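You operate a simulated robot arm through the tools that you are given. There is no shell and no other tool.

You run a simulated robot arm. Do the job below in one go: nothing can be reset, and whatever is moved stays where it is left.

Task
Wind the white spool back to 4 turns, then test it.
Fine: it ends in the blue dock; wire brake on Firm before the crank turns; free the green lever to lift the spool out; press Test; the tester's dial and switch, the orange winder button and the other spools stay.

Only the result counts: the job must be done as asked and must still hold three seconds after the hand-in. Knocking over, shifting, dropping, spilling or breaking anything else fails it.

Robot
A 6-joint arm with a fingered hand, fixed in place. Base frame: the origin is on the floor under the middle of its stand, x ahead of it, y to its left, z up; the work surface is at about z = 0.8. Readings come in m, degrees, newtons and seconds.
With the tool pointing down near the work surface it reaches from about 0.26 to 0.7 m from the base axis. Its first joint turns from -166.0 to 166.0 degrees. Payload 4 kg.
Tool frame: the origin (TCP) lies between the finger pads and is the grasp point; the fingertips stand 0.026 m ahead of it; z points along the fingers, y is the line along which they close. The gripper opens to 0.148 m; its body begins 0.073 m behind the TCP. The gripper is a hand of 3 fingers: y runs from the thumb to the fingers, the wrist lies at [0, 0, -0.239] in the tool frame, and closing takes about 1.5 s.
Orientation is that of the tool frame in the base frame, as a unit quaternion [w, x, y, z]. With the fingers straight down and closing along the base's y, the tool's x points along the base's -x, its y along +y and its z along -z.

Tools
- The arm moves only by the tool apply_moves. Its argument "series" is a list of rows, each a list of 2 entries, a list of its own where there are three numbers: the shift along the tool's x, y, z in units of 40 mm (1.0 is 40 mm), then the turn, a rotation vector about the tool's x, y, z in units of 8 degrees (1.0 is 8 degrees). In form: [[[tx, ty, tz], [wx, wy, wz]], ...]. A call has 1 to 20 rows; each row shifts and turns the commanded pose from where the row before left it, along the tool's axes as they then stand. "fingers" is the opening, from 0 (shut) to 1 (fully open), set as the call begins (left out, the last holds). A call with a number of a shift or a turn outside -1 to 1 is refused whole. Each row takes 0.2 s and may step no farther than 0.05 m and 8.6 degrees from the row before; otherwise, or with a gripper value out of range, the whole call is refused. A pose out of reach is approached as far as the arm can. The call stops where the force on the tool passes 40 N (or 10 N more than at its start, if that is more) or the arm is blocked; 0.2 s more then pass. The fingers move at their own pace (about 0.153 m/s each) and stop on an object; they squeeze with about 30 N. The grip force told is the motor's: it shows also when the fingers shut on nothing. Time passes only in rows, and 0.2 s behind the last, so rows that do not move let the fingers close. The reply holds the time, the measured pose of the TCP, the force on the tool along the base axes, the opening and the grip force, in the units named above and with some noise, with the torque about the TCP (base axes, N m) and any sound that the robot's microphone picked up.
- Cameras (640 x 400 px; columns grow to the right, rows downward): "scene" is fixed at [0.2198, 0.6506, 1.5588]; the picture's right is [-0.96, -0.28, 0.00], its down [-0.23, 0.81, -0.54] and it looks along [0.15, -0.52, -0.84] (base axes); focal length 262 px, centre (320, 200). "wrist" rides on the gripper at [0.068, -0.039, -0.09] in the tool frame; the picture's right is [0.50, 0.87, 0.00], its down [-0.66, 0.38, -0.65] and it looks along [-0.57, 0.33, 0.76] (tool axes); focal length 222 px, centre (320, 200). There is no depth. A picture from a camera that has moved, and an enlarged one, comes with that camera's place and axes in the base frame and with its lens.
- capture(camera): a new picture of that camera. The clock stands still meanwhile.
- lift_body(by): moves the trunk up (or, below 0, down) by that many m; the arm rides with it, the base frame stays. It gives what a move gives, with no picture.
- move_fingers(finger1, finger2, thumb_bend): sets how far each is bent, from 0 (flat) to 100 (curled in); at 30 the hand is open as for a grip, at 70 the pads meet at the TCP. One left out holds its place. A second passes; each finger stops where it meets its share of the squeeze, and holds until it gets a number again. A gripper value or a shape takes the hand back. It gives what a move gives, with no picture; readings hold the bend of each and the force on the fingers (four entries, about 0 where the hand has none), thumb and palm.
- hand_shape(shape): the hand has 3 fingers and takes this shape, open, in about a second: jaw (thumb against the fingers, like two jaws); tri (thumb and two fingers); tip (a fingertip pinch); poke (one finger out to press); point (the index stretched); flat (the hand flat); cup (the hand cupped); fist (a fist). The gripper value then closes the fingers along that shape, each until it touches; the sizes above hold for jaw. It gives what a move gives, with no picture.
- zoom(camera, box): a new picture of the part [left, top, right, bottom] of that camera's present view, enlarged. The clock stands still meanwhile.
- close_job(): hands the job in; it is judged then, once.

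Places have to be worked out from the pictures, the camera data and where the tool is seen. Open the gripper and draw the arm clear of the work before you hand the job in, unless the task says otherwise.

The tools are called after "Request:" by a JSON object that holds its "op" and its "data". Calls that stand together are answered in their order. apply_moves: Moves the arm, as the interface text tells. Its arguments: {"type":"object","properties":{"series":{"type":"array","items":{"type":"array"}},"fingers":{"type":"number"}},"required":["series"]} The other tools are called the same way: lift_body (by) moves the trunk up or down; hand_shape (shape) gives the hand a shape; move_fingers (finger1, finger2, thumb_bend) moves the fingers one by one; capture (camera) takes a picture; zoom (camera, box) takes an enlarged picture of a part of a camera's view; close_job () hands the job in.

At the start:

```text
time_s: 0.0
ee_pos: [0.2813, 0.3113, 1.2474]
orientation: [0.0, 0.0, 1.0, 0.0]
wrist_force: [0.5, -0.4, 0.3]
wrist_torque: [0.02, -0.01, -0.02]
finger_gap: 0.148
gripper_force: 0.1
shape: jaw
bend: [30.0, 30.0, 30.0]
finger forces: [0.0, 0.0, 0.1, 0.1, 0.1, 0.0]
trunk travel left (down, up): [-0.275, 0.042]
```

scene: 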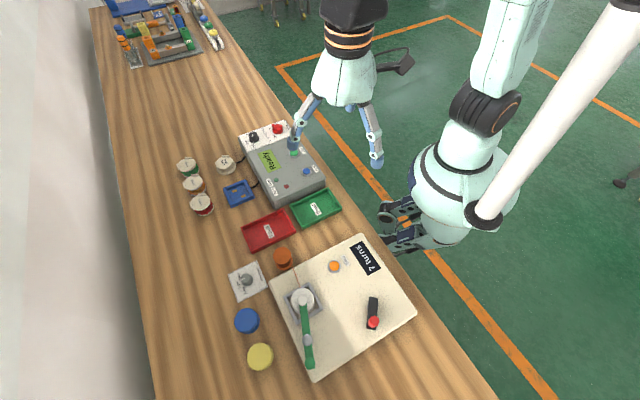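
wrist: 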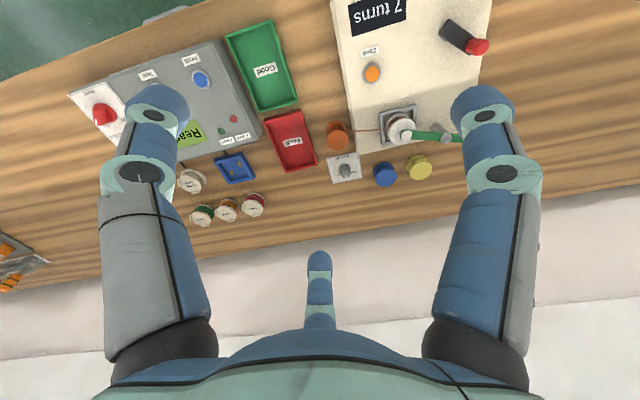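

I start by looking closely at the winder, the tester and the brake selector before I move anything.

Request:
{"op": "zoom", "data": {"camera": "scene", "box": [220, 220, 430, 390]}}

Request:
{"op": "zoom", "data": {"camera": "scene", "box": [170, 110, 350, 230]}}

Request:
{"op": "zoom", "data": {"camera": "wrist", "box": [300, 0, 500, 200]}}

Request:
{"op": "zoom", "data": {"camera": "wrist", "box": [60, 20, 320, 240]}}

```text
2.35 times, centred on (325, 305) of scene
camera zoom: at [0.2198, 0.6506, 1.5588], right [-0.96, -0.28, 0.0], down [-0.23, 0.81, -0.54], along [0.15, -0.52, -0.84], focal length 617 px, centre (308, -47)
```

zoom: 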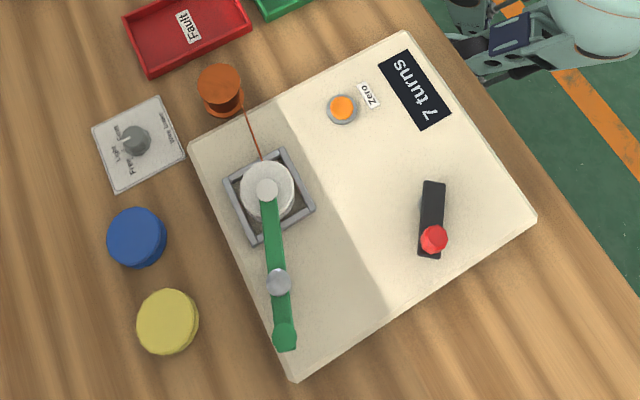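

```text
3.33 times, centred on (260, 170) of scene
camera zoom: at [0.2198, 0.6506, 1.5588], right [-0.96, -0.28, 0.0], down [-0.23, 0.81, -0.54], along [0.15, -0.52, -0.84], focal length 874 px, centre (520, 300)
```

zoom: 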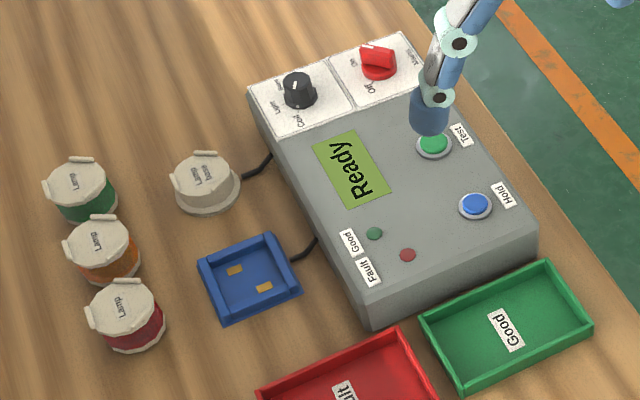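

```text
2.00 times, centred on (400, 100) of wrist
camera zoom: at [0.2138, 0.2722, 1.3373], right [-0.5, 0.87, 0.0], down [0.66, 0.38, 0.65], along [0.57, 0.33, -0.76], focal length 444 px, centre (160, 400)
```

zoom: 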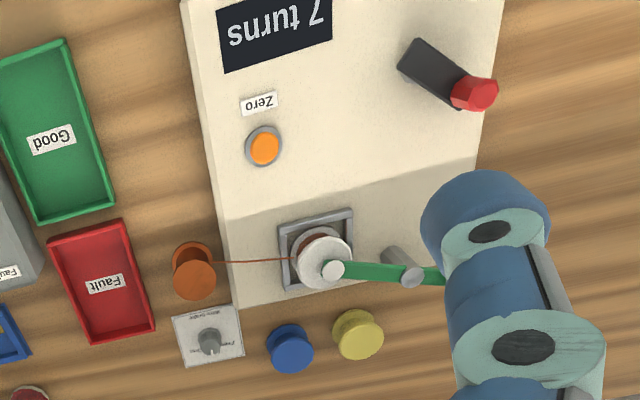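

```text
1.82 times, centred on (190, 130) of wrist
camera zoom: at [0.2138, 0.2722, 1.3373], right [-0.5, 0.87, 0.0], down [0.66, 0.38, 0.65], along [0.57, 0.33, -0.76], focal length 404 px, centre (556, 327)
```

zoom: 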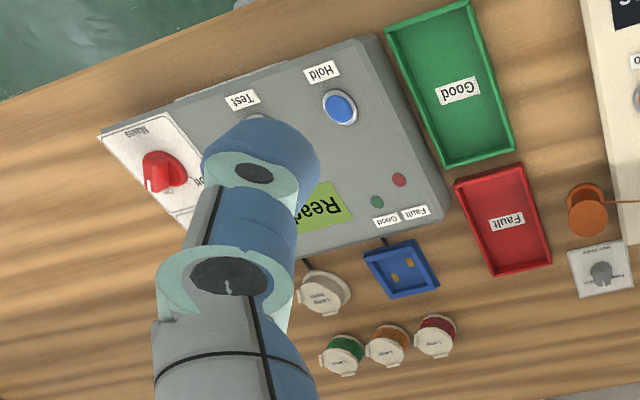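

The counter reads 7 turns and the lever holds the spool down. I'll bring the wrist camera closer to the winder, staying well above it, to read the labels and see how the lever is built.

Request:
{"op": "apply_moves", "data": {"series": [[[0.47, 0.555, 0.8], [0, 0, 0]], [[0.47, 0.555, 0.8], [0, 0, 0]], [[0.47, 0.555, 0.8], [0, 0, 0]], [[0.47, 0.555, 0.8], [0, 0, 0]], [[0.47, 0.555, 0.8], [0, 0, 0]], [[0, 0, 0], [0, 0, 0]]]}}

```text
time_s: 1.6
ee_pos: [0.2353, 0.3965, 1.0895]
orientation: [0.003, 0.059, 0.998, -0.002]
wrist_force: [-0.2, 0.6, -0.1]
wrist_torque: [0.04, -0.03, -0.02]
finger_gap: 0.1478
gripper_force: 0.1
shape: jaw
bend: [30.0, 30.0, 30.0]
finger forces: [0.0, 0.0, 0.1, 0.1, 0.0, 0.0]
trunk travel left (down, up): [-0.275, 0.042]
stopped in row 6: the arm was blocked; the commanded pose is now the measured one
```

The arm was stopped short with a small twist, which may be a joint limit or contact. I check both pictures.

Request:
{"op": "capture", "data": {"camera": "scene"}}

Request:
{"op": "capture", "data": {"camera": "wrist"}}

```text
taken
```

scene: 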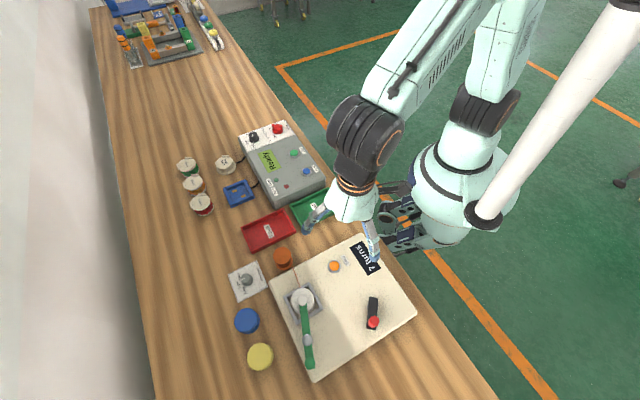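

```text
taken
camera wrist: at [0.164, 0.3655, 1.178], right [-0.39, 0.92, 0.0], down [0.69, 0.3, 0.66], along [0.61, 0.26, -0.75], focal length 222 px, centre (320, 200)
```

wrist: 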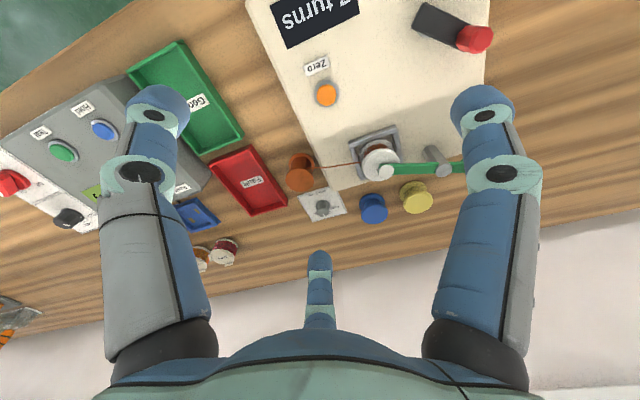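

Nothing is touched; it looks like an arm limit rather than contact. I test with a small slow step down and toward the winder.

Request:
{"op": "apply_moves", "data": {"series": [[[0, 0, 0.5], [0, 0, 0]], [[0, 0, 0.5], [0, 0, 0]], [[0, 0, 0.5], [0, 0, 0]], [[0, 0, 0], [0, 0, 0]]]}}

```text
time_s: 2.6
ee_pos: [0.2284, 0.3979, 1.026]
orientation: [0.002, 0.051, 0.999, -0.004]
wrist_force: [0.3, -0.6, -0.6]
wrist_torque: [-0.02, 0.02, -0.04]
finger_gap: 0.1478
gripper_force: 0.0
shape: jaw
bend: [30.0, 30.0, 30.0]
finger forces: [0.0, 0.1, 0.1, 0.0, 0.0, 0.0]
trunk travel left (down, up): [-0.275, 0.042]
```

That moved freely. I zoom in on the winder from here.

Request:
{"op": "capture", "data": {"camera": "wrist"}}

Request:
{"op": "zoom", "data": {"camera": "wrist", "box": [280, 80, 470, 240]}}

```text
taken
camera wrist: at [0.1583, 0.3672, 1.115], right [-0.41, 0.91, -0.01], down [0.69, 0.31, 0.65], along [0.6, 0.26, -0.76], focal length 222 px, centre (320, 200)
```

wrist: 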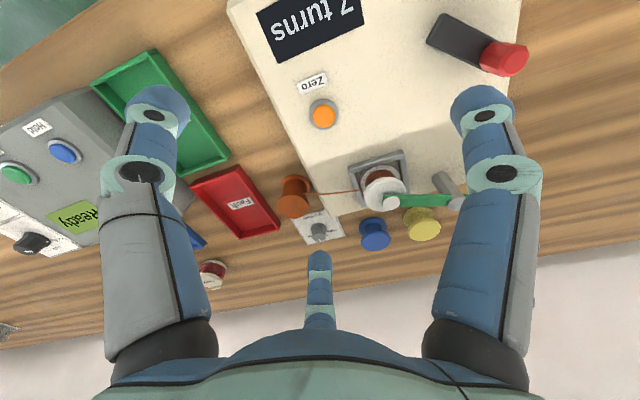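

```text
2.50 times, centred on (375, 160) of wrist
camera zoom: at [0.1583, 0.3672, 1.115], right [-0.41, 0.91, -0.01], down [0.69, 0.31, 0.65], along [0.6, 0.26, -0.76], focal length 555 px, centre (182, 300)
```

zoom: 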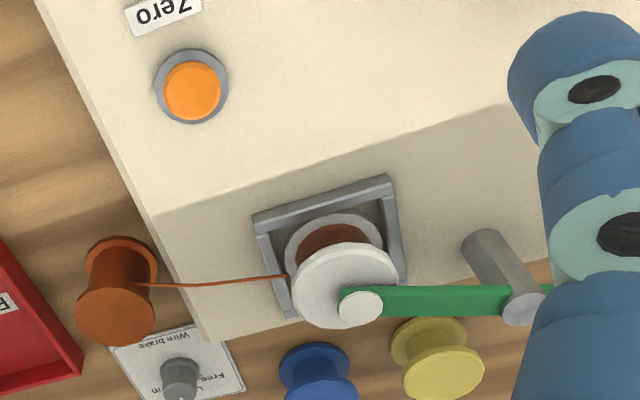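

The lever seems to be an arm on a post with a white pad on top of the spool. I zoom on the brake plate, lever post and crank from the scene camera.

Request:
{"op": "zoom", "data": {"camera": "scene", "box": [222, 256, 272, 306]}}

Request:
{"op": "zoom", "data": {"camera": "scene", "box": [275, 275, 335, 375]}}

Request:
{"op": "zoom", "data": {"camera": "scene", "box": [345, 280, 405, 340]}}

Request:
{"op": "zoom", "data": {"camera": "scene", "box": [230, 115, 340, 205]}}

```text
8.00 times, centred on (247, 281) of scene
camera zoom: at [0.2198, 0.6506, 1.5588], right [-0.96, -0.28, 0.0], down [-0.23, 0.81, -0.54], along [0.15, -0.52, -0.84], focal length 2097 px, centre (904, -448)
```

zoom: 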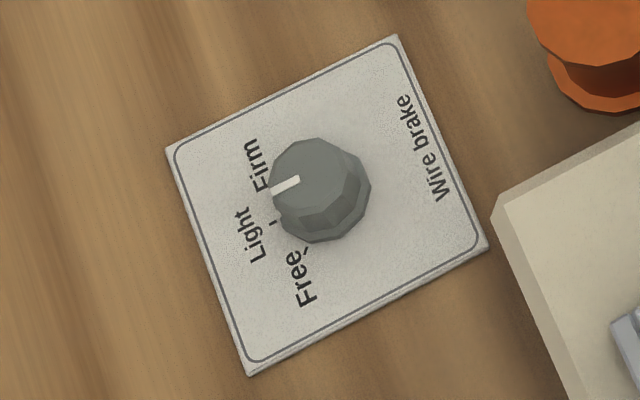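

```text
4.00 times, centred on (305, 325) of scene
camera zoom: at [0.2198, 0.6506, 1.5588], right [-0.96, -0.28, 0.0], down [-0.23, 0.81, -0.54], along [0.15, -0.52, -0.84], focal length 1048 px, centre (380, -300)
```

zoom: 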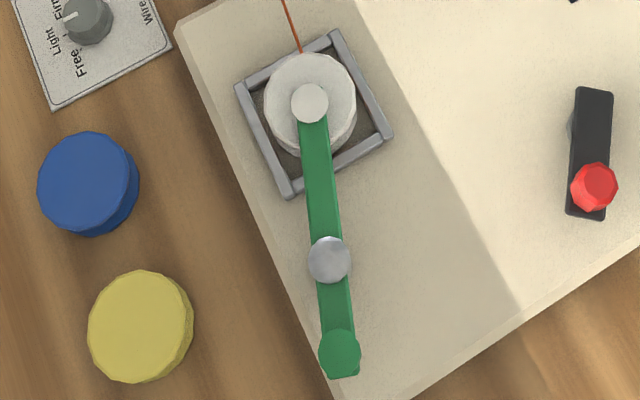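

```text
6.67 times, centred on (375, 310) of scene
camera zoom: at [0.2198, 0.6506, 1.5588], right [-0.96, -0.28, 0.0], down [-0.23, 0.81, -0.54], along [0.15, -0.52, -0.84], focal length 1747 px, centre (-47, -533)
```

zoom: 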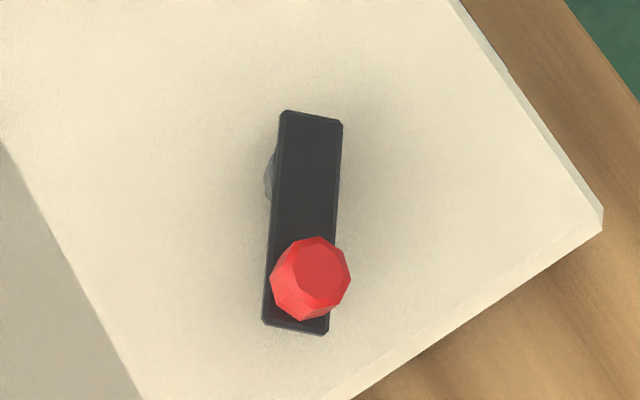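

```text
4.44 times, centred on (285, 160) of scene
camera zoom: at [0.2198, 0.6506, 1.5588], right [-0.96, -0.28, 0.0], down [-0.23, 0.81, -0.54], along [0.15, -0.52, -0.84], focal length 1165 px, centre (476, 378)
```

zoom: 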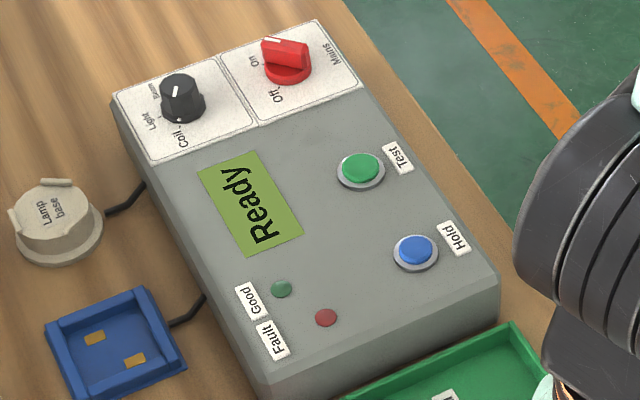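

The brake pointer is on "Light", with Firm one step clockwise as seen from above, and the lever sits on a round post. Before working I want to see how the hand closes, so I set a small opening here in free space and look.

Request:
{"op": "apply_moves", "data": {"series": [[[0, 0, 0], [0, 0, 0]], [[0, 0, 0], [0, 0, 0]], [[0, 0, 0], [0, 0, 0]], [[0, 0, 0], [0, 0, 0]], [[0, 0, 0], [0, 0, 0]]], "fingers": 0.3}}

Request:
{"op": "capture", "data": {"camera": "wrist"}}

Request:
{"op": "zoom", "data": {"camera": "scene", "box": [280, 140, 420, 280]}}

```text
time_s: 3.8
ee_pos: [0.2295, 0.3994, 1.024]
orientation: [0.002, 0.051, 0.999, -0.003]
wrist_force: [-0.8, -0.5, 0.3]
wrist_torque: [-0.01, 0.01, 0.01]
finger_gap: 0.0448
gripper_force: 0.1
shape: jaw
bend: [77.0, 77.0, 70.0]
finger forces: [0.0, 0.0, 0.0, 0.0, 0.1, 0.0]
trunk travel left (down, up): [-0.275, 0.042]
```

```text
taken
camera wrist: at [0.1588, 0.3672, 1.1147], right [-0.41, 0.91, -0.01], down [0.69, 0.31, 0.65], along [0.6, 0.26, -0.76], focal length 222 px, centre (320, 200)
```

wrist: 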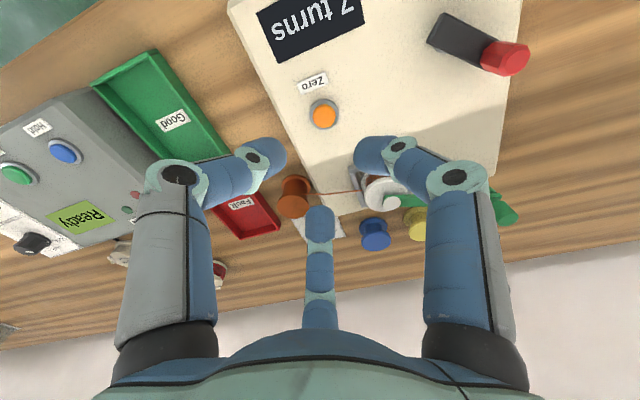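

```text
2.86 times, centred on (350, 210) of scene
camera zoom: at [0.2198, 0.6506, 1.5588], right [-0.96, -0.28, 0.0], down [-0.23, 0.81, -0.54], along [0.15, -0.52, -0.84], focal length 749 px, centre (234, 171)
```

zoom: 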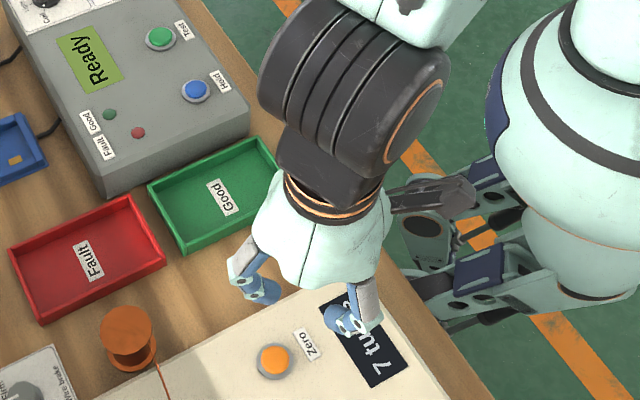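

The three digits close concentrically with tips curling inward near the TCP. I now move above the brake knob, which I judge at about (0.479, 0.505, 0.81), keeping above z = 0.97.

Request:
{"op": "apply_moves", "data": {"series": [[[-0.848, 0.466, 0.18], [0, 0, -0.104]], [[-0.848, 0.466, 0.18], [0, 0, -0.104]], [[-0.848, 0.466, 0.18], [0, 0, -0.104]], [[-0.848, 0.466, 0.18], [0, 0, -0.104]], [[-0.848, 0.466, 0.18], [0, 0, -0.104]], [[-0.848, 0.466, 0.18], [0, 0, -0.104]], [[-0.848, 0.466, 0.18], [0, 0, -0.104]], [[0, 0, 0], [0, 0, 0]]]}}

Request:
{"op": "capture", "data": {"camera": "wrist"}}

Request:
{"op": "capture", "data": {"camera": "scene"}}

```text
time_s: 5.6
ee_pos: [0.4721, 0.5134, 0.9748]
orientation: [0.001, 0.002, 1.0, -0.004]
wrist_force: [0.4, 0.7, 0.4]
wrist_torque: [0.01, 0.02, -0.01]
finger_gap: 0.0448
gripper_force: 0.0
shape: jaw
bend: [77.0, 77.0, 70.0]
finger forces: [0.0, 0.0, 0.1, 0.1, 0.1, 0.0]
trunk travel left (down, up): [-0.275, 0.042]
```

```text
taken
camera wrist: at [0.4059, 0.4742, 1.0647], right [-0.5, 0.87, -0.01], down [0.65, 0.38, 0.65], along [0.57, 0.32, -0.76], focal length 222 px, centre (320, 200)
```

wrist: 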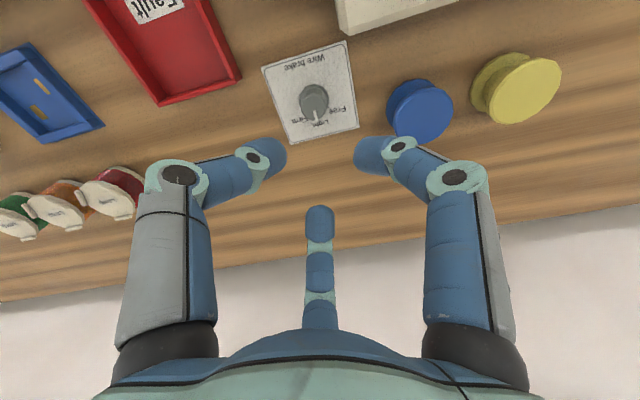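

```text
taken
```

scene: 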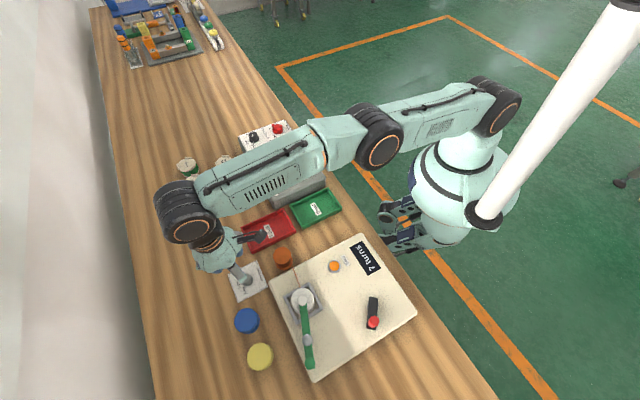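

The arm reached it fine. I zoom on the brake plate from the wrist camera to fix the knob position and the pointer angle.

Request:
{"op": "zoom", "data": {"camera": "wrist", "box": [250, 30, 370, 150]}}

```text
3.33 times, centred on (310, 90) of wrist
camera zoom: at [0.4059, 0.4742, 1.0647], right [-0.5, 0.87, -0.01], down [0.65, 0.38, 0.65], along [0.57, 0.32, -0.76], focal length 740 px, centre (353, 567)
```

zoom: 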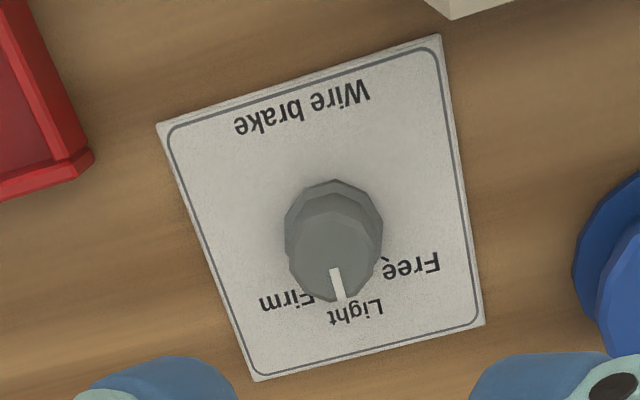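

The pointer is at about 45° in the base (Light); Firm lies near 0°, so a clockwise turn of about 45°. I centre over (0.475, 0.504), yaw 15° for clearance from the winder corner, and come down to z≈0.88.

Request:
{"op": "apply_moves", "data": {"series": [[[-0.08, -0.22, 0.3], [0, 0, 0.625]], [[0, 0, 0.5], [0, 0, 0.625]], [[0, 0, 0.5], [0, 0, 0.625]], [[0, 0, 0.6], [0, 0, 0]], [[0, 0, 0.4], [0, 0, 0]], [[0, 0, 0], [0, 0, 0]]], "fingers": 0.36}}

Request:
{"op": "capture", "data": {"camera": "wrist"}}

Request:
{"op": "zoom", "data": {"camera": "scene", "box": [180, 200, 340, 320]}}

```text
time_s: 7.0
ee_pos: [0.4771, 0.504, 0.8836]
orientation: [0.002, 0.131, 0.991, -0.004]
wrist_force: [-0.8, 0.1, -0.8]
wrist_torque: [0.01, 0.0, -0.02]
finger_gap: 0.0528
gripper_force: 0.1
shape: jaw
bend: [77.0, 77.0, 70.0]
finger forces: [0.0, 0.0, 0.1, 0.0, 0.0, 0.0]
trunk travel left (down, up): [-0.275, 0.042]
```

```text
taken
camera wrist: at [0.402, 0.485, 0.9728], right [-0.26, 0.97, -0.01], down [0.73, 0.2, 0.65], along [0.63, 0.16, -0.76], focal length 222 px, centre (320, 200)
```

wrist: 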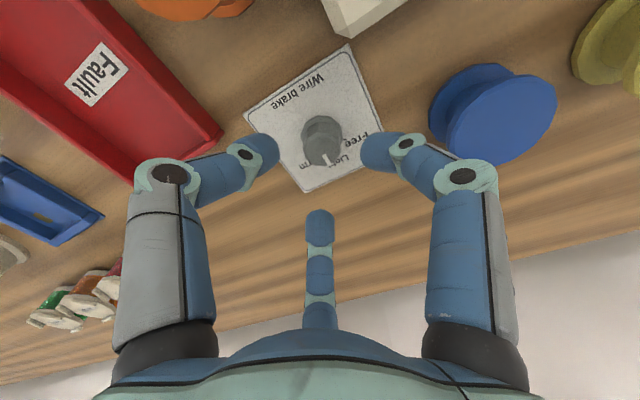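

```text
3.33 times, centred on (260, 260) of scene
camera zoom: at [0.2198, 0.6506, 1.5588], right [-0.96, -0.28, 0.0], down [-0.23, 0.81, -0.54], along [0.15, -0.52, -0.84], focal length 874 px, centre (520, 0)
```

zoom: 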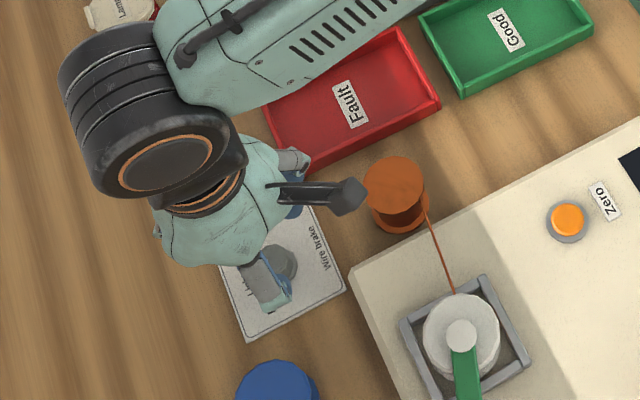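

Knob is centred under the hand. I descend slowly to about z = 0.833 with the fingers just wider than the knob.

Request:
{"op": "apply_moves", "data": {"series": [[[0, 0, 0.4], [0, 0, 0]], [[0, 0, 0.3], [0, 0, 0]], [[0, 0, 0.3], [0, 0, 0]], [[0, 0, 0.25], [0, 0, 0]], [[0, 0, 0], [0, 0, 0]]]}}

Request:
{"op": "capture", "data": {"camera": "wrist"}}

```text
time_s: 8.2
ee_pos: [0.4773, 0.505, 0.8318]
orientation: [0.001, 0.131, 0.991, -0.004]
wrist_force: [-0.8, 0.7, -0.5]
wrist_torque: [0.01, -0.01, 0.01]
finger_gap: 0.0528
gripper_force: 0.0
shape: jaw
bend: [77.0, 77.0, 70.0]
finger forces: [0.1, 0.0, 0.0, 0.0, 0.0, 0.0]
trunk travel left (down, up): [-0.275, 0.042]
```

```text
taken
camera wrist: at [0.4023, 0.4854, 0.9225], right [-0.26, 0.97, -0.01], down [0.73, 0.2, 0.65], along [0.63, 0.16, -0.76], focal length 222 px, centre (320, 200)
```

wrist: 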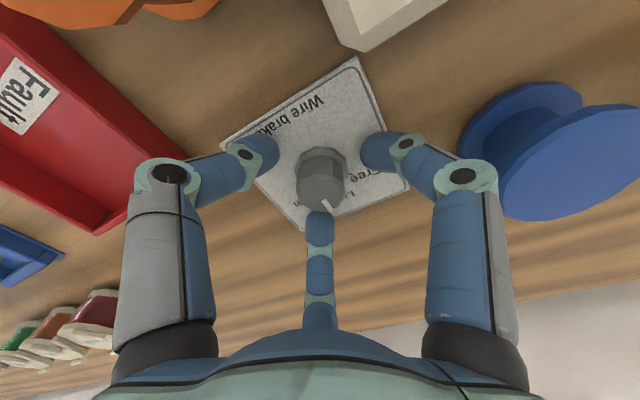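

Let me zoom in to check centring of the knob between the fingertips before closing.

Request:
{"op": "zoom", "data": {"camera": "wrist", "box": [220, 100, 420, 260]}}

Request:
{"op": "zoom", "data": {"camera": "scene", "box": [210, 235, 290, 315]}}

```text
2.50 times, centred on (320, 180) of wrist
camera zoom: at [0.4023, 0.4854, 0.9225], right [-0.26, 0.97, -0.01], down [0.73, 0.2, 0.65], along [0.63, 0.16, -0.76], focal length 555 px, centre (320, 250)
```

zoom: 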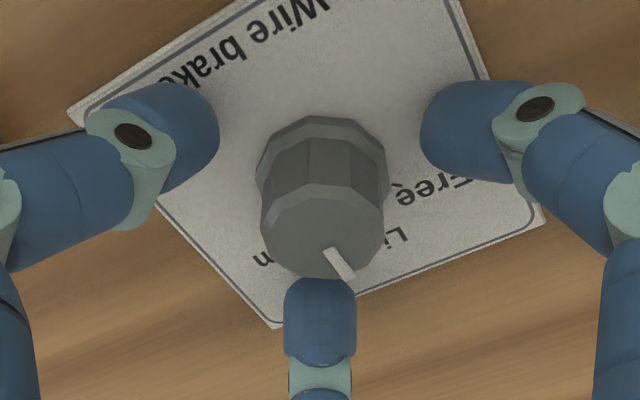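

```text
5.00 times, centred on (250, 275) of scene
camera zoom: at [0.2198, 0.6506, 1.5588], right [-0.96, -0.28, 0.0], down [-0.23, 0.81, -0.54], along [0.15, -0.52, -0.84], focal length 1310 px, centre (670, -175)
```

zoom: 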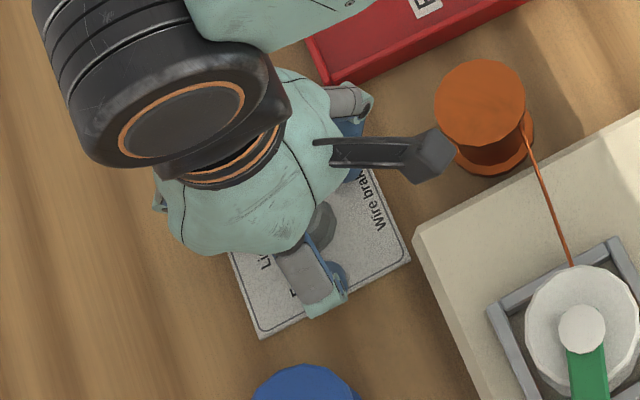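

The knob is centred (base about (0.478, 0.505), top about z = 0.823) and the tips are beside it. I close on it.

Request:
{"op": "apply_moves", "data": {"series": [[[0, 0, 0], [0, 0, 0]], [[0, 0, 0], [0, 0, 0]], [[0, 0, 0], [0, 0, 0]], [[0, 0, 0], [0, 0, 0]], [[0, 0, 0], [0, 0, 0]], [[0, 0, 0], [0, 0, 0]]], "fingers": 0.0}}

Request:
{"op": "capture", "data": {"camera": "wrist"}}

```text
time_s: 9.6
ee_pos: [0.4772, 0.5049, 0.8323]
orientation: [0.002, 0.132, 0.991, -0.004]
wrist_force: [-1.2, -0.2, -4.7]
wrist_torque: [-0.01, 0.05, -0.01]
finger_gap: 0.0281
gripper_force: 29.8
shape: jaw
bend: [75.0, 75.0, 70.0]
finger forces: [26.7, 26.2, 0.0, 0.0, 27.5, 0.1]
trunk travel left (down, up): [-0.275, 0.042]
```

```text
taken
camera wrist: at [0.4022, 0.4856, 0.9221], right [-0.26, 0.97, -0.01], down [0.73, 0.2, 0.65], along [0.63, 0.16, -0.76], focal length 222 px, centre (320, 200)
```

wrist: 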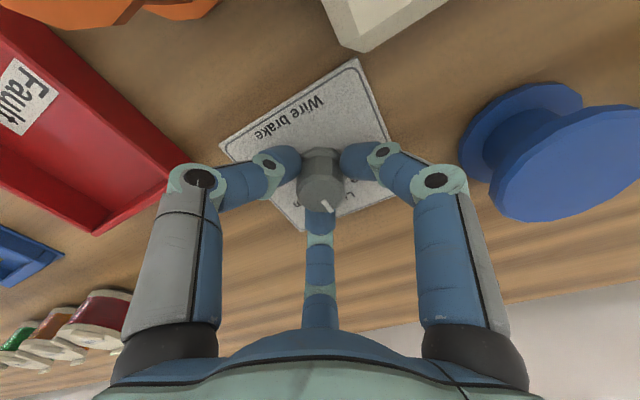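

The knob is gripped (gap 28 mm). I turn it clockwise in steps, watching torque and listening.

Request:
{"op": "apply_moves", "data": {"series": [[[0, 0, 0], [0, 0, 0.5]], [[0, 0, 0], [0, 0, 0.5]], [[0, 0, 0], [0, 0, 0.5]], [[0, 0, 0], [0, 0, 0.5]], [[0, 0, 0], [0, 0, 0.5]], [[0, 0, 0], [0, 0, 0.5]], [[0, 0, 0], [0, 0, 0]]]}}

Request:
{"op": "capture", "data": {"camera": "wrist"}}

```text
time_s: 11.2
ee_pos: [0.4783, 0.5044, 0.8332]
orientation: [0.002, 0.335, 0.942, -0.004]
wrist_force: [-3.7, -1.1, -6.2]
wrist_torque: [-0.04, 0.12, -0.03]
finger_gap: 0.0274
gripper_force: 29.6
shape: jaw
bend: [75.0, 75.0, 70.0]
finger forces: [27.9, 25.7, 0.0, 0.1, 28.7, 0.0]
trunk travel left (down, up): [-0.275, 0.042]
```

```text
taken
camera wrist: at [0.4007, 0.5179, 0.9219], right [0.16, 0.99, -0.01], down [0.75, -0.11, 0.66], along [0.65, -0.11, -0.75], focal length 222 px, centre (320, 200)
```

wrist: 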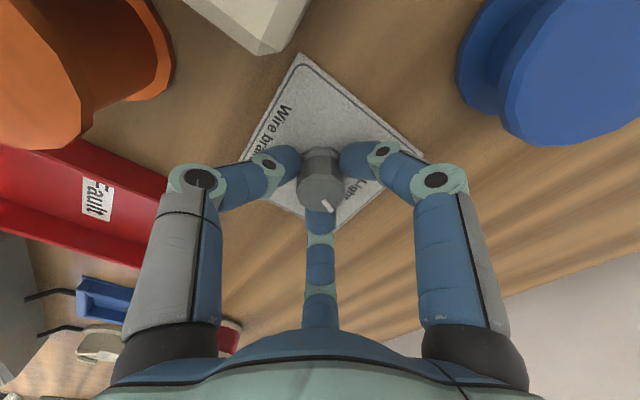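

The knob follows the hand. I turn another 22°.

Request:
{"op": "apply_moves", "data": {"series": [[[0, 0, 0], [0, 0, 0.55]], [[0, 0, 0], [0, 0, 0.55]], [[0, 0, 0], [0, 0, 0.55]], [[0, 0, 0], [0, 0, 0.55]], [[0, 0, 0], [0, 0, 0.55]], [[0, 0, 0], [0, 0, 0]]]}}

Request:
{"op": "zoom", "data": {"camera": "wrist", "box": [220, 100, 420, 260]}}

```text
time_s: 12.6
ee_pos: [0.4778, 0.5046, 0.832]
orientation: [0.003, 0.509, 0.861, -0.003]
wrist_force: [-3.7, -0.2, -9.2]
wrist_torque: [-0.02, 0.15, -0.01]
finger_gap: 0.0277
gripper_force: 30.2
shape: jaw
bend: [75.0, 75.0, 70.0]
finger forces: [26.3, 25.9, 0.0, 0.0, 30.1, 0.1]
trunk travel left (down, up): [-0.275, 0.042]
```

```text
2.50 times, centred on (320, 180) of wrist
camera zoom: at [0.4108, 0.546, 0.9218], right [0.52, 0.86, -0.01], down [0.65, -0.39, 0.66], along [0.56, -0.34, -0.75], focal length 555 px, centre (320, 250)
```

zoom: 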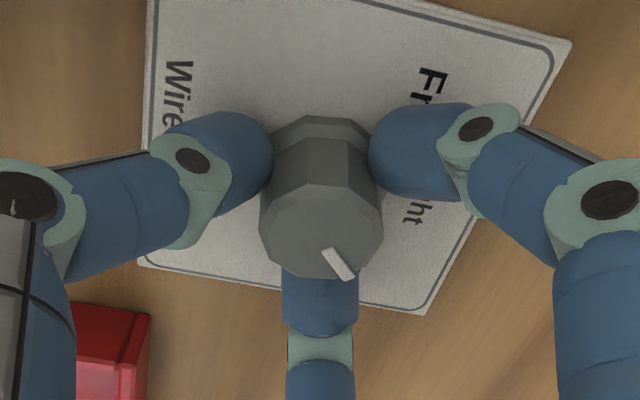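

Turned 46° in total. I release gently, rise straight up and check the pointer.

Request:
{"op": "apply_moves", "data": {"series": [[[0, 0, 0], [0, 0, 0]], [[0, 0, 0], [0, 0, 0]], [[0, 0, 0], [0, 0, 0]], [[0, 0, -0.5], [0, 0, 0]], [[0, 0, -1], [0, 0, 0]], [[0, 0, -1], [0, 0, 0]], [[0, 0, -1], [0, 0, 0]], [[0, 0, 0], [0, 0, 0]]], "fingers": 0.36}}

Request:
{"op": "capture", "data": {"camera": "wrist"}}

Request:
{"op": "zoom", "data": {"camera": "wrist", "box": [260, 30, 380, 150]}}

```text
time_s: 14.4
ee_pos: [0.4758, 0.5049, 0.9721]
orientation: [0.004, 0.508, 0.861, -0.003]
wrist_force: [-0.6, -0.6, -0.4]
wrist_torque: [0.02, -0.01, -0.03]
finger_gap: 0.053
gripper_force: 0.0
shape: jaw
bend: [77.0, 77.0, 70.0]
finger forces: [0.1, 0.0, 0.0, 0.1, 0.1, 0.0]
trunk travel left (down, up): [-0.275, 0.042]
```

```text
taken
camera wrist: at [0.4098, 0.546, 1.0618], right [0.52, 0.86, -0.01], down [0.65, -0.39, 0.66], along [0.56, -0.34, -0.75], focal length 222 px, centre (320, 200)
```

wrist: 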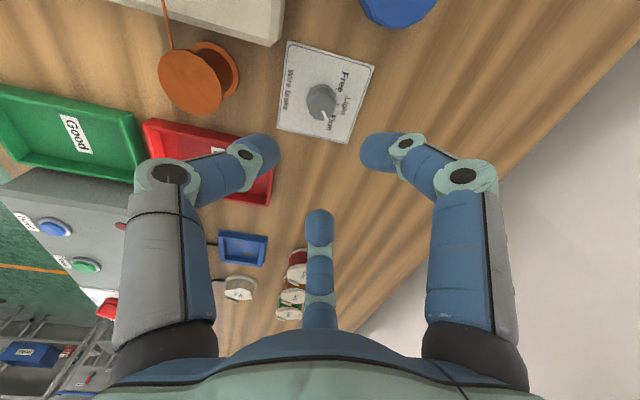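

```text
3.33 times, centred on (320, 90) of wrist
camera zoom: at [0.4098, 0.546, 1.0618], right [0.52, 0.86, -0.01], down [0.65, -0.39, 0.66], along [0.56, -0.34, -0.75], focal length 740 px, centre (320, 567)
```

zoom: 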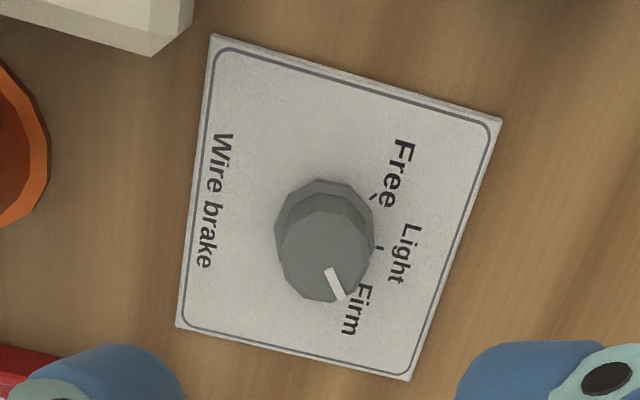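

The pointer now appears at Firm; I'll confirm from the scene camera once the arm is out of the way. I move over toward the crank at about z = 1.0.

Request:
{"op": "apply_moves", "data": {"series": [[[0, 0, -0.5], [0, 0, 0]], [[0.34, -0.815, -0.03], [0, 0, 0]], [[0.34, -0.815, -0.03], [0, 0, 0]], [[0.34, -0.815, -0.03], [0, 0, 0]], [[0.34, -0.815, -0.03], [0, 0, 0]], [[0.34, -0.815, -0.03], [0, 0, 0]], [[0.34, -0.815, -0.03], [0, 0, 0]], [[0.34, -0.815, -0.03], [0, 0, 0]], [[0, 0, 0], [0, 0, 0]]]}}

Request:
{"op": "capture", "data": {"camera": "scene"}}

Request:
{"op": "zoom", "data": {"camera": "scene", "box": [222, 256, 272, 306]}}

Request:
{"op": "capture", "data": {"camera": "wrist"}}

```text
time_s: 16.4
ee_pos: [0.2318, 0.4792, 1.0005]
orientation: [0.003, 0.508, 0.861, -0.003]
wrist_force: [-0.3, -1.0, -0.2]
wrist_torque: [0.01, -0.01, 0.0]
finger_gap: 0.0529
gripper_force: 0.0
shape: jaw
bend: [77.0, 77.0, 70.0]
finger forces: [0.0, 0.0, 0.0, 0.0, 0.0, 0.0]
trunk travel left (down, up): [-0.275, 0.042]
```

```text
taken
```

scene: 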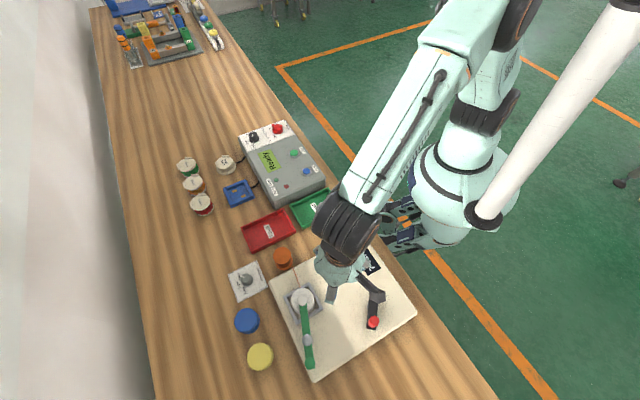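

```text
8.00 times, centred on (247, 281) of scene
camera zoom: at [0.2198, 0.6506, 1.5588], right [-0.96, -0.28, 0.0], down [-0.23, 0.81, -0.54], along [0.15, -0.52, -0.84], focal length 2097 px, centre (904, -448)
```

zoom: 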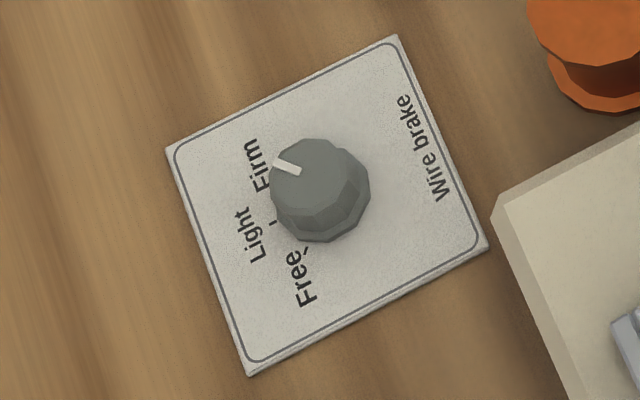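

```text
taken
camera wrist: at [0.1646, 0.5193, 1.0892], right [0.52, 0.86, -0.01], down [0.65, -0.39, 0.66], along [0.56, -0.34, -0.75], focal length 222 px, centre (320, 200)
```

wrist: 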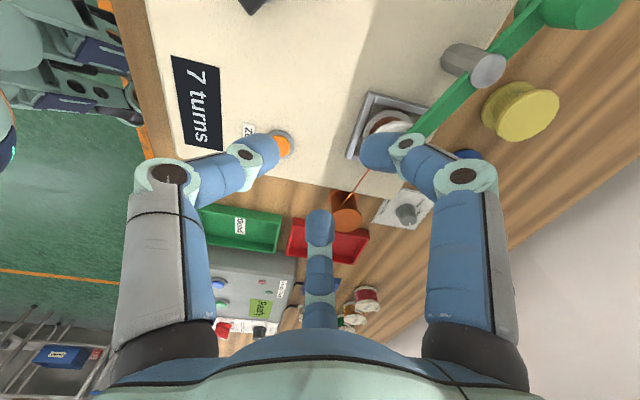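

The pointer now lies on Firm. I move over the crank, staying at z = 1.0, to see it from above.

Request:
{"op": "apply_moves", "data": {"series": [[[0.517, -0.59, 0], [0, 0, 0]], [[0.517, -0.59, 0], [0, 0, 0]], [[0.517, -0.59, 0], [0, 0, 0]], [[0, 0, 0], [0, 0, 0]]]}}

Request:
{"op": "capture", "data": {"camera": "wrist"}}

Request:
{"op": "capture", "data": {"camera": "scene"}}

```text
time_s: 17.4
ee_pos: [0.1399, 0.4997, 1.0001]
orientation: [0.004, 0.508, 0.861, -0.003]
wrist_force: [0.4, 0.2, 0.3]
wrist_torque: [-0.01, -0.01, 0.0]
finger_gap: 0.0529
gripper_force: 0.0
shape: jaw
bend: [77.0, 77.0, 70.0]
finger forces: [0.0, 0.0, 0.0, 0.0, 0.0, 0.0]
trunk travel left (down, up): [-0.275, 0.042]
```

```text
taken
camera wrist: at [0.073, 0.5398, 1.0892], right [0.52, 0.86, -0.01], down [0.65, -0.39, 0.66], along [0.56, -0.34, -0.75], focal length 222 px, centre (320, 200)
```

wrist: 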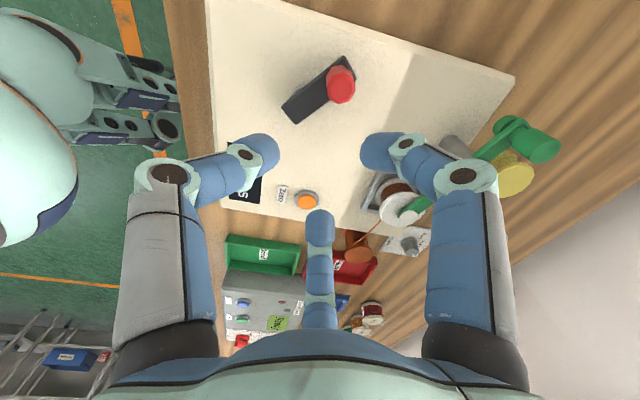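

```text
taken
```

scene: 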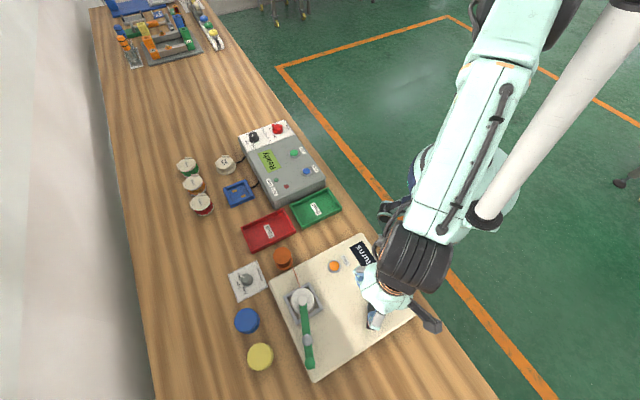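

Good view of the crank. I zoom in to measure the handle and the axis.

Request:
{"op": "zoom", "data": {"camera": "wrist", "box": [270, 30, 390, 140]}}

Request:
{"op": "zoom", "data": {"camera": "wrist", "box": [360, 90, 580, 260]}}

```text
3.64 times, centred on (330, 85) of wrist
camera zoom: at [0.073, 0.5398, 1.0892], right [0.52, 0.86, -0.01], down [0.65, -0.39, 0.66], along [0.56, -0.34, -0.75], focal length 808 px, centre (284, 618)
```

zoom: 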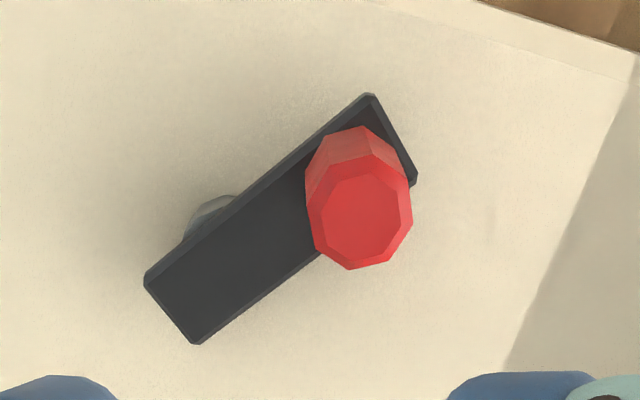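

```text
2.35 times, centred on (470, 175) of wrist
camera zoom: at [0.073, 0.5398, 1.0892], right [0.52, 0.86, -0.01], down [0.65, -0.39, 0.66], along [0.56, -0.34, -0.75], focal length 523 px, centre (-33, 259)
```

zoom: 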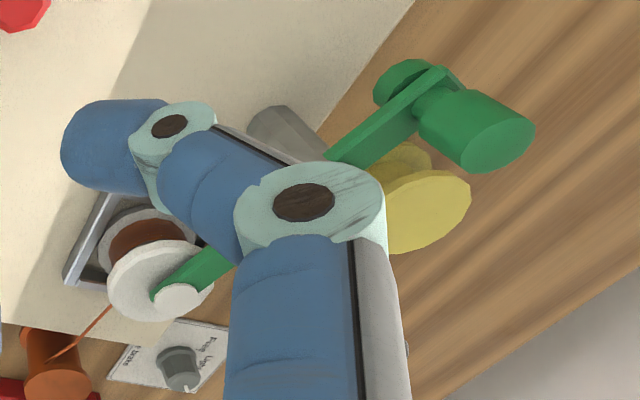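

Handle top I judge at about (0.124, 0.527, 0.896), crank axis about (0.128, 0.486), radius about 0.041 m. I yaw so that the counter shows between the digits, move over the handle and come down to z = 0.935 with the opening larger than the handle.

Request:
{"op": "apply_moves", "data": {"series": [[[0, 0, 0], [0, 0, 0.79]], [[0, 0, 0], [0, 0, 0.79]], [[0, 0, 0], [0, 0, 0.79]], [[0.74, -0.265, 0.3], [0, 0, 0]], [[0, 0, 0.6], [0, 0, 0]], [[0, 0, 0.6], [0, 0, 0]], [[0, 0, 0.1], [0, 0, 0]], [[0, 0, 0], [0, 0, 0]]], "fingers": 0.38}}

Request:
{"op": "capture", "data": {"camera": "wrist"}}

Request:
{"op": "capture", "data": {"camera": "scene"}}

```text
time_s: 19.2
ee_pos: [0.1245, 0.527, 0.9352]
orientation: [0.004, 0.644, 0.765, -0.002]
wrist_force: [-0.7, -0.3, 0.5]
wrist_torque: [0.01, 0.02, 0.02]
finger_gap: 0.056
gripper_force: 0.1
shape: jaw
bend: [77.0, 77.0, 70.0]
finger forces: [0.0, 0.0, 0.1, 0.1, 0.1, 0.0]
trunk travel left (down, up): [-0.275, 0.042]
```

```text
taken
camera wrist: at [0.0741, 0.5864, 1.0247], right [0.77, 0.64, 0.0], down [0.48, -0.57, 0.66], along [0.42, -0.51, -0.75], focal length 222 px, centre (320, 200)
```

wrist: 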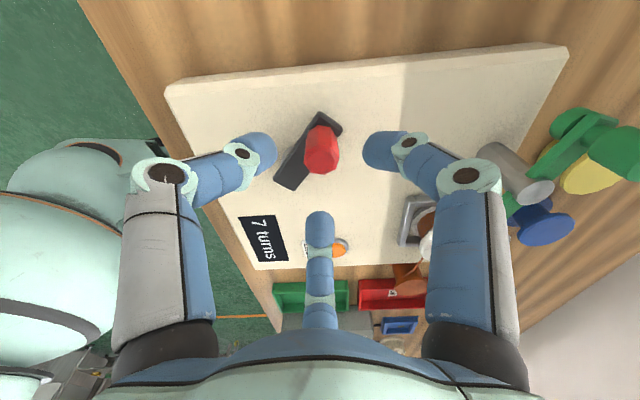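

```text
taken
```

scene: 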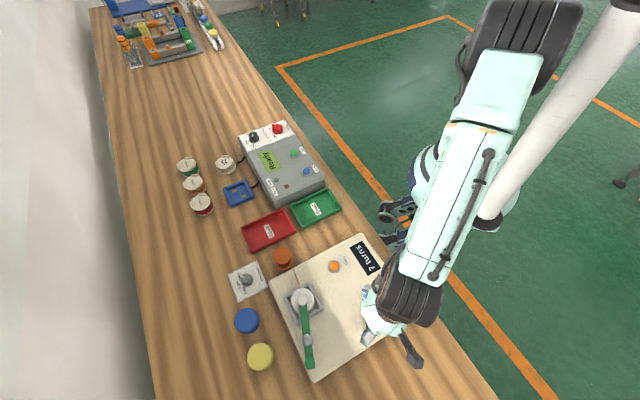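

Both cameras now show the counter. I zoom to verify centring over the red handle.

Request:
{"op": "zoom", "data": {"camera": "wrist", "box": [220, 90, 420, 220]}}

Request:
{"op": "zoom", "data": {"camera": "wrist", "box": [460, 90, 640, 250]}}

```text
3.08 times, centred on (320, 155) of wrist
camera zoom: at [0.0741, 0.5864, 1.0247], right [0.77, 0.64, 0.0], down [0.48, -0.57, 0.66], along [0.42, -0.51, -0.75], focal length 684 px, centre (320, 338)
```

zoom: 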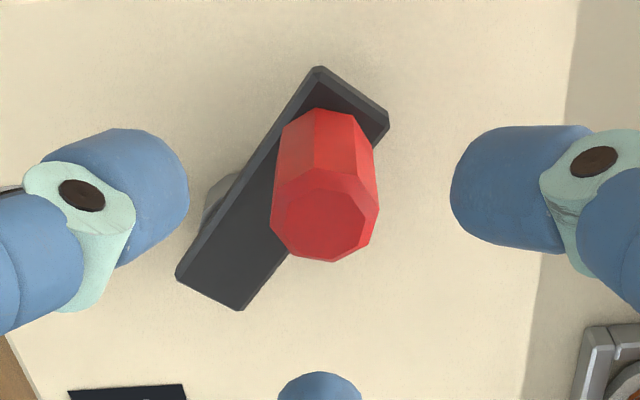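

```text
2.50 times, centred on (550, 170) of wrist
camera zoom: at [0.0741, 0.5864, 1.0247], right [0.77, 0.64, 0.0], down [0.48, -0.57, 0.66], along [0.42, -0.51, -0.75], focal length 555 px, centre (-255, 275)
```

zoom: 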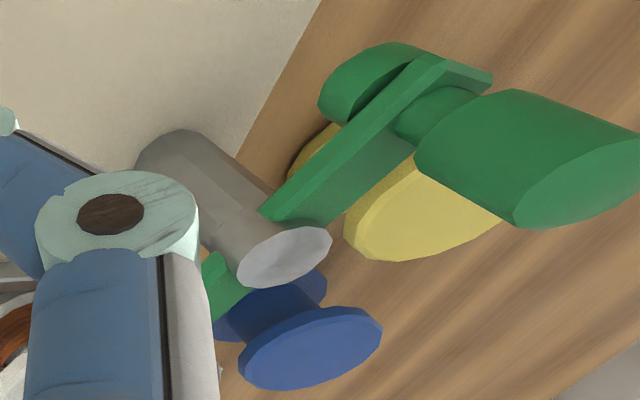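

The handle is centred with its top at about z = 0.894. I go down around it to z ≈ 0.898 and narrow the opening to cage it loosely.

Request:
{"op": "apply_moves", "data": {"series": [[[0.02, 0, 0.3], [0, 0, 0]], [[0, 0, 0.3], [0, 0, 0]], [[0, 0, 0.32], [0, 0, 0]], [[0, 0, 0], [0, 0, 0]]]}}

Request:
{"op": "apply_moves", "data": {"series": [[[0, 0, 0], [0, 0, 0]], [[0, 0, 0], [0, 0, 0]], [[0, 0, 0], [0, 0, 0]]], "fingers": 0.24}}

Request:
{"op": "zoom", "data": {"camera": "wrist", "box": [220, 120, 420, 260]}}

```text
time_s: 20.2
ee_pos: [0.1232, 0.5252, 0.8989]
orientation: [0.004, 0.642, 0.766, -0.002]
wrist_force: [0.3, 0.4, 0.8]
wrist_torque: [0.01, -0.03, -0.02]
finger_gap: 0.056
gripper_force: 0.1
shape: jaw
bend: [77.0, 77.0, 70.0]
finger forces: [0.0, 0.0, 0.1, 0.0, 0.1, 0.1]
trunk travel left (down, up): [-0.275, 0.042]
```

```text
time_s: 21.0
ee_pos: [0.1234, 0.5264, 0.8984]
orientation: [0.004, 0.643, 0.766, -0.002]
wrist_force: [0.7, 0.3, -0.1]
wrist_torque: [0.0, 0.03, -0.01]
finger_gap: 0.036
gripper_force: 0.1
shape: jaw
bend: [76.0, 76.0, 70.0]
finger forces: [0.1, 0.1, 0.0, 0.0, 0.0, 0.0]
trunk travel left (down, up): [-0.275, 0.042]
```

```text
2.86 times, centred on (320, 190) of wrist
camera zoom: at [0.0736, 0.5866, 0.9882], right [0.77, 0.64, 0.0], down [0.48, -0.57, 0.66], along [0.42, -0.51, -0.75], focal length 635 px, centre (320, 229)
```

zoom: 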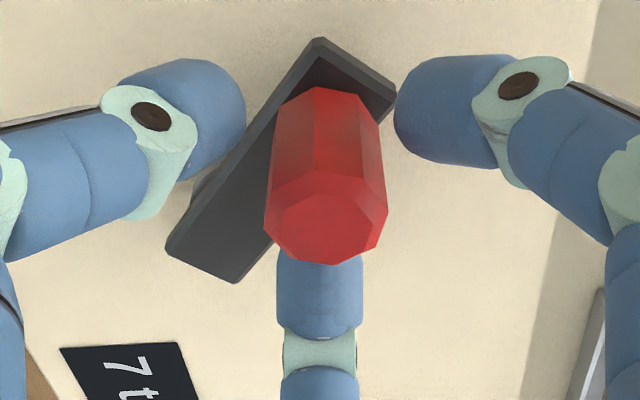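

Handle caged with a few millimetres of slack. I push it a quarter turn counter-clockwise (seen from above) and watch the counter and forces.

Request:
{"op": "apply_moves", "data": {"series": [[[-0.0207, -0.32, 0], [0, 0, 0]], [[-0.1186, -0.298, 0], [0, 0, 0]], [[-0.2049, -0.2467, 0], [0, 0, 0]], [[-0.2711, -0.1714, 0], [0, 0, 0]], [[-0.3108, -0.0792, 0], [0, 0, 0]], [[0, 0, 0], [0, 0, 0]]]}}

Request:
{"op": "capture", "data": {"camera": "wrist"}}

Request:
{"op": "zoom", "data": {"camera": "scene", "box": [330, 230, 430, 350]}}

```text
time_s: 22.4
ee_pos: [0.0858, 0.4823, 0.9003]
orientation: [0.004, 0.644, 0.765, -0.003]
wrist_force: [0.0, -0.4, 0.3]
wrist_torque: [0.0, -0.03, 0.0]
finger_gap: 0.0357
gripper_force: 0.1
shape: jaw
bend: [76.0, 76.0, 70.0]
finger forces: [0.0, 0.1, 0.1, 0.0, 0.0, 0.0]
trunk travel left (down, up): [-0.275, 0.042]
```

```text
taken
camera wrist: at [0.0359, 0.5425, 0.9886], right [0.77, 0.64, 0.0], down [0.48, -0.57, 0.66], along [0.42, -0.51, -0.75], focal length 222 px, centre (320, 200)
```

wrist: 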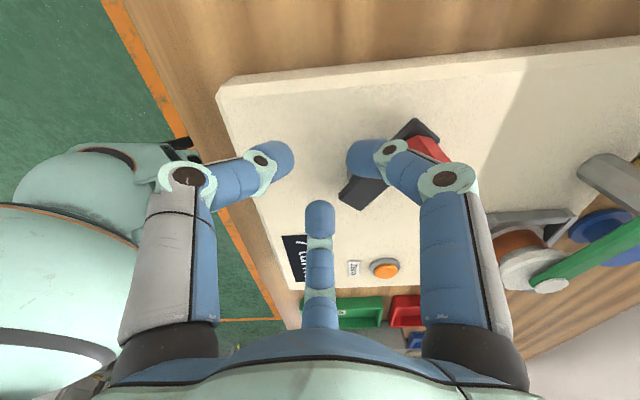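

```text
3.33 times, centred on (380, 290) of scene
camera zoom: at [0.2198, 0.6506, 1.5588], right [-0.96, -0.28, 0.0], down [-0.23, 0.81, -0.54], along [0.15, -0.52, -0.84], focal length 874 px, centre (120, -100)
```

zoom: 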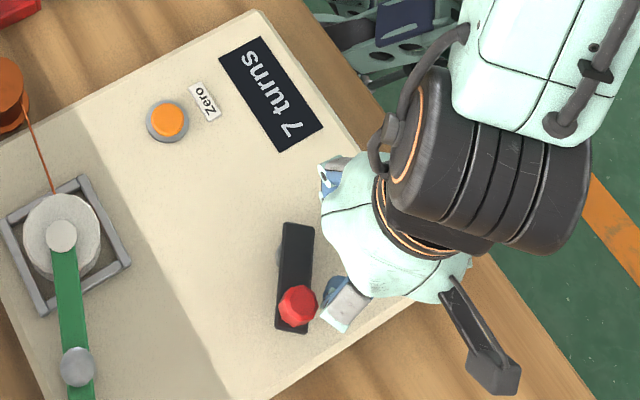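

The handle slipped out between the digits and the crank did not move; nothing else was touched and the counter still shows 7. I rise, go back over the handle with the hand open and this time grip it.

Request:
{"op": "apply_moves", "data": {"series": [[[0, 0, -0.6], [0, 0, 0]], [[0, 0, -0.65], [0, 0, 0]], [[0.469, 0.595, 0], [0, 0, 0]], [[0.469, 0.595, 0], [0, 0, 0]], [[0, 0, 0], [0, 0, 0]]], "fingers": 0.38}}

Request:
{"op": "zoom", "data": {"camera": "wrist", "box": [220, 90, 420, 220]}}

```text
time_s: 23.6
ee_pos: [0.126, 0.5283, 0.9489]
orientation: [0.004, 0.643, 0.766, -0.002]
wrist_force: [-0.7, 0.5, -0.8]
wrist_torque: [-0.02, 0.03, 0.0]
finger_gap: 0.0559
gripper_force: 0.1
shape: jaw
bend: [77.0, 77.0, 70.0]
finger forces: [0.1, 0.0, 0.0, 0.0, 0.0, 0.0]
trunk travel left (down, up): [-0.275, 0.042]
```

```text
3.08 times, centred on (320, 155) of wrist
camera zoom: at [0.0767, 0.5885, 1.0376], right [0.77, 0.64, 0.0], down [0.48, -0.57, 0.66], along [0.42, -0.51, -0.75], focal length 684 px, centre (320, 338)
```

zoom: 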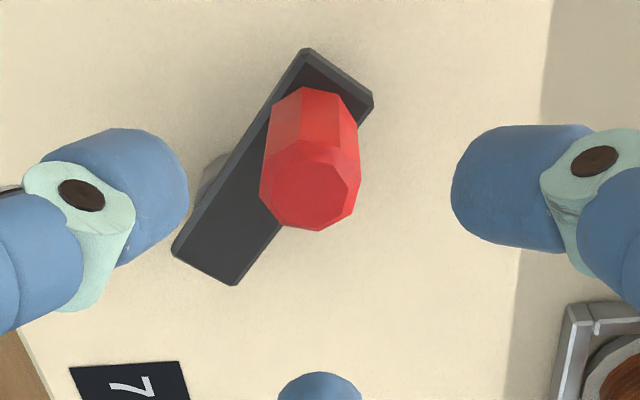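

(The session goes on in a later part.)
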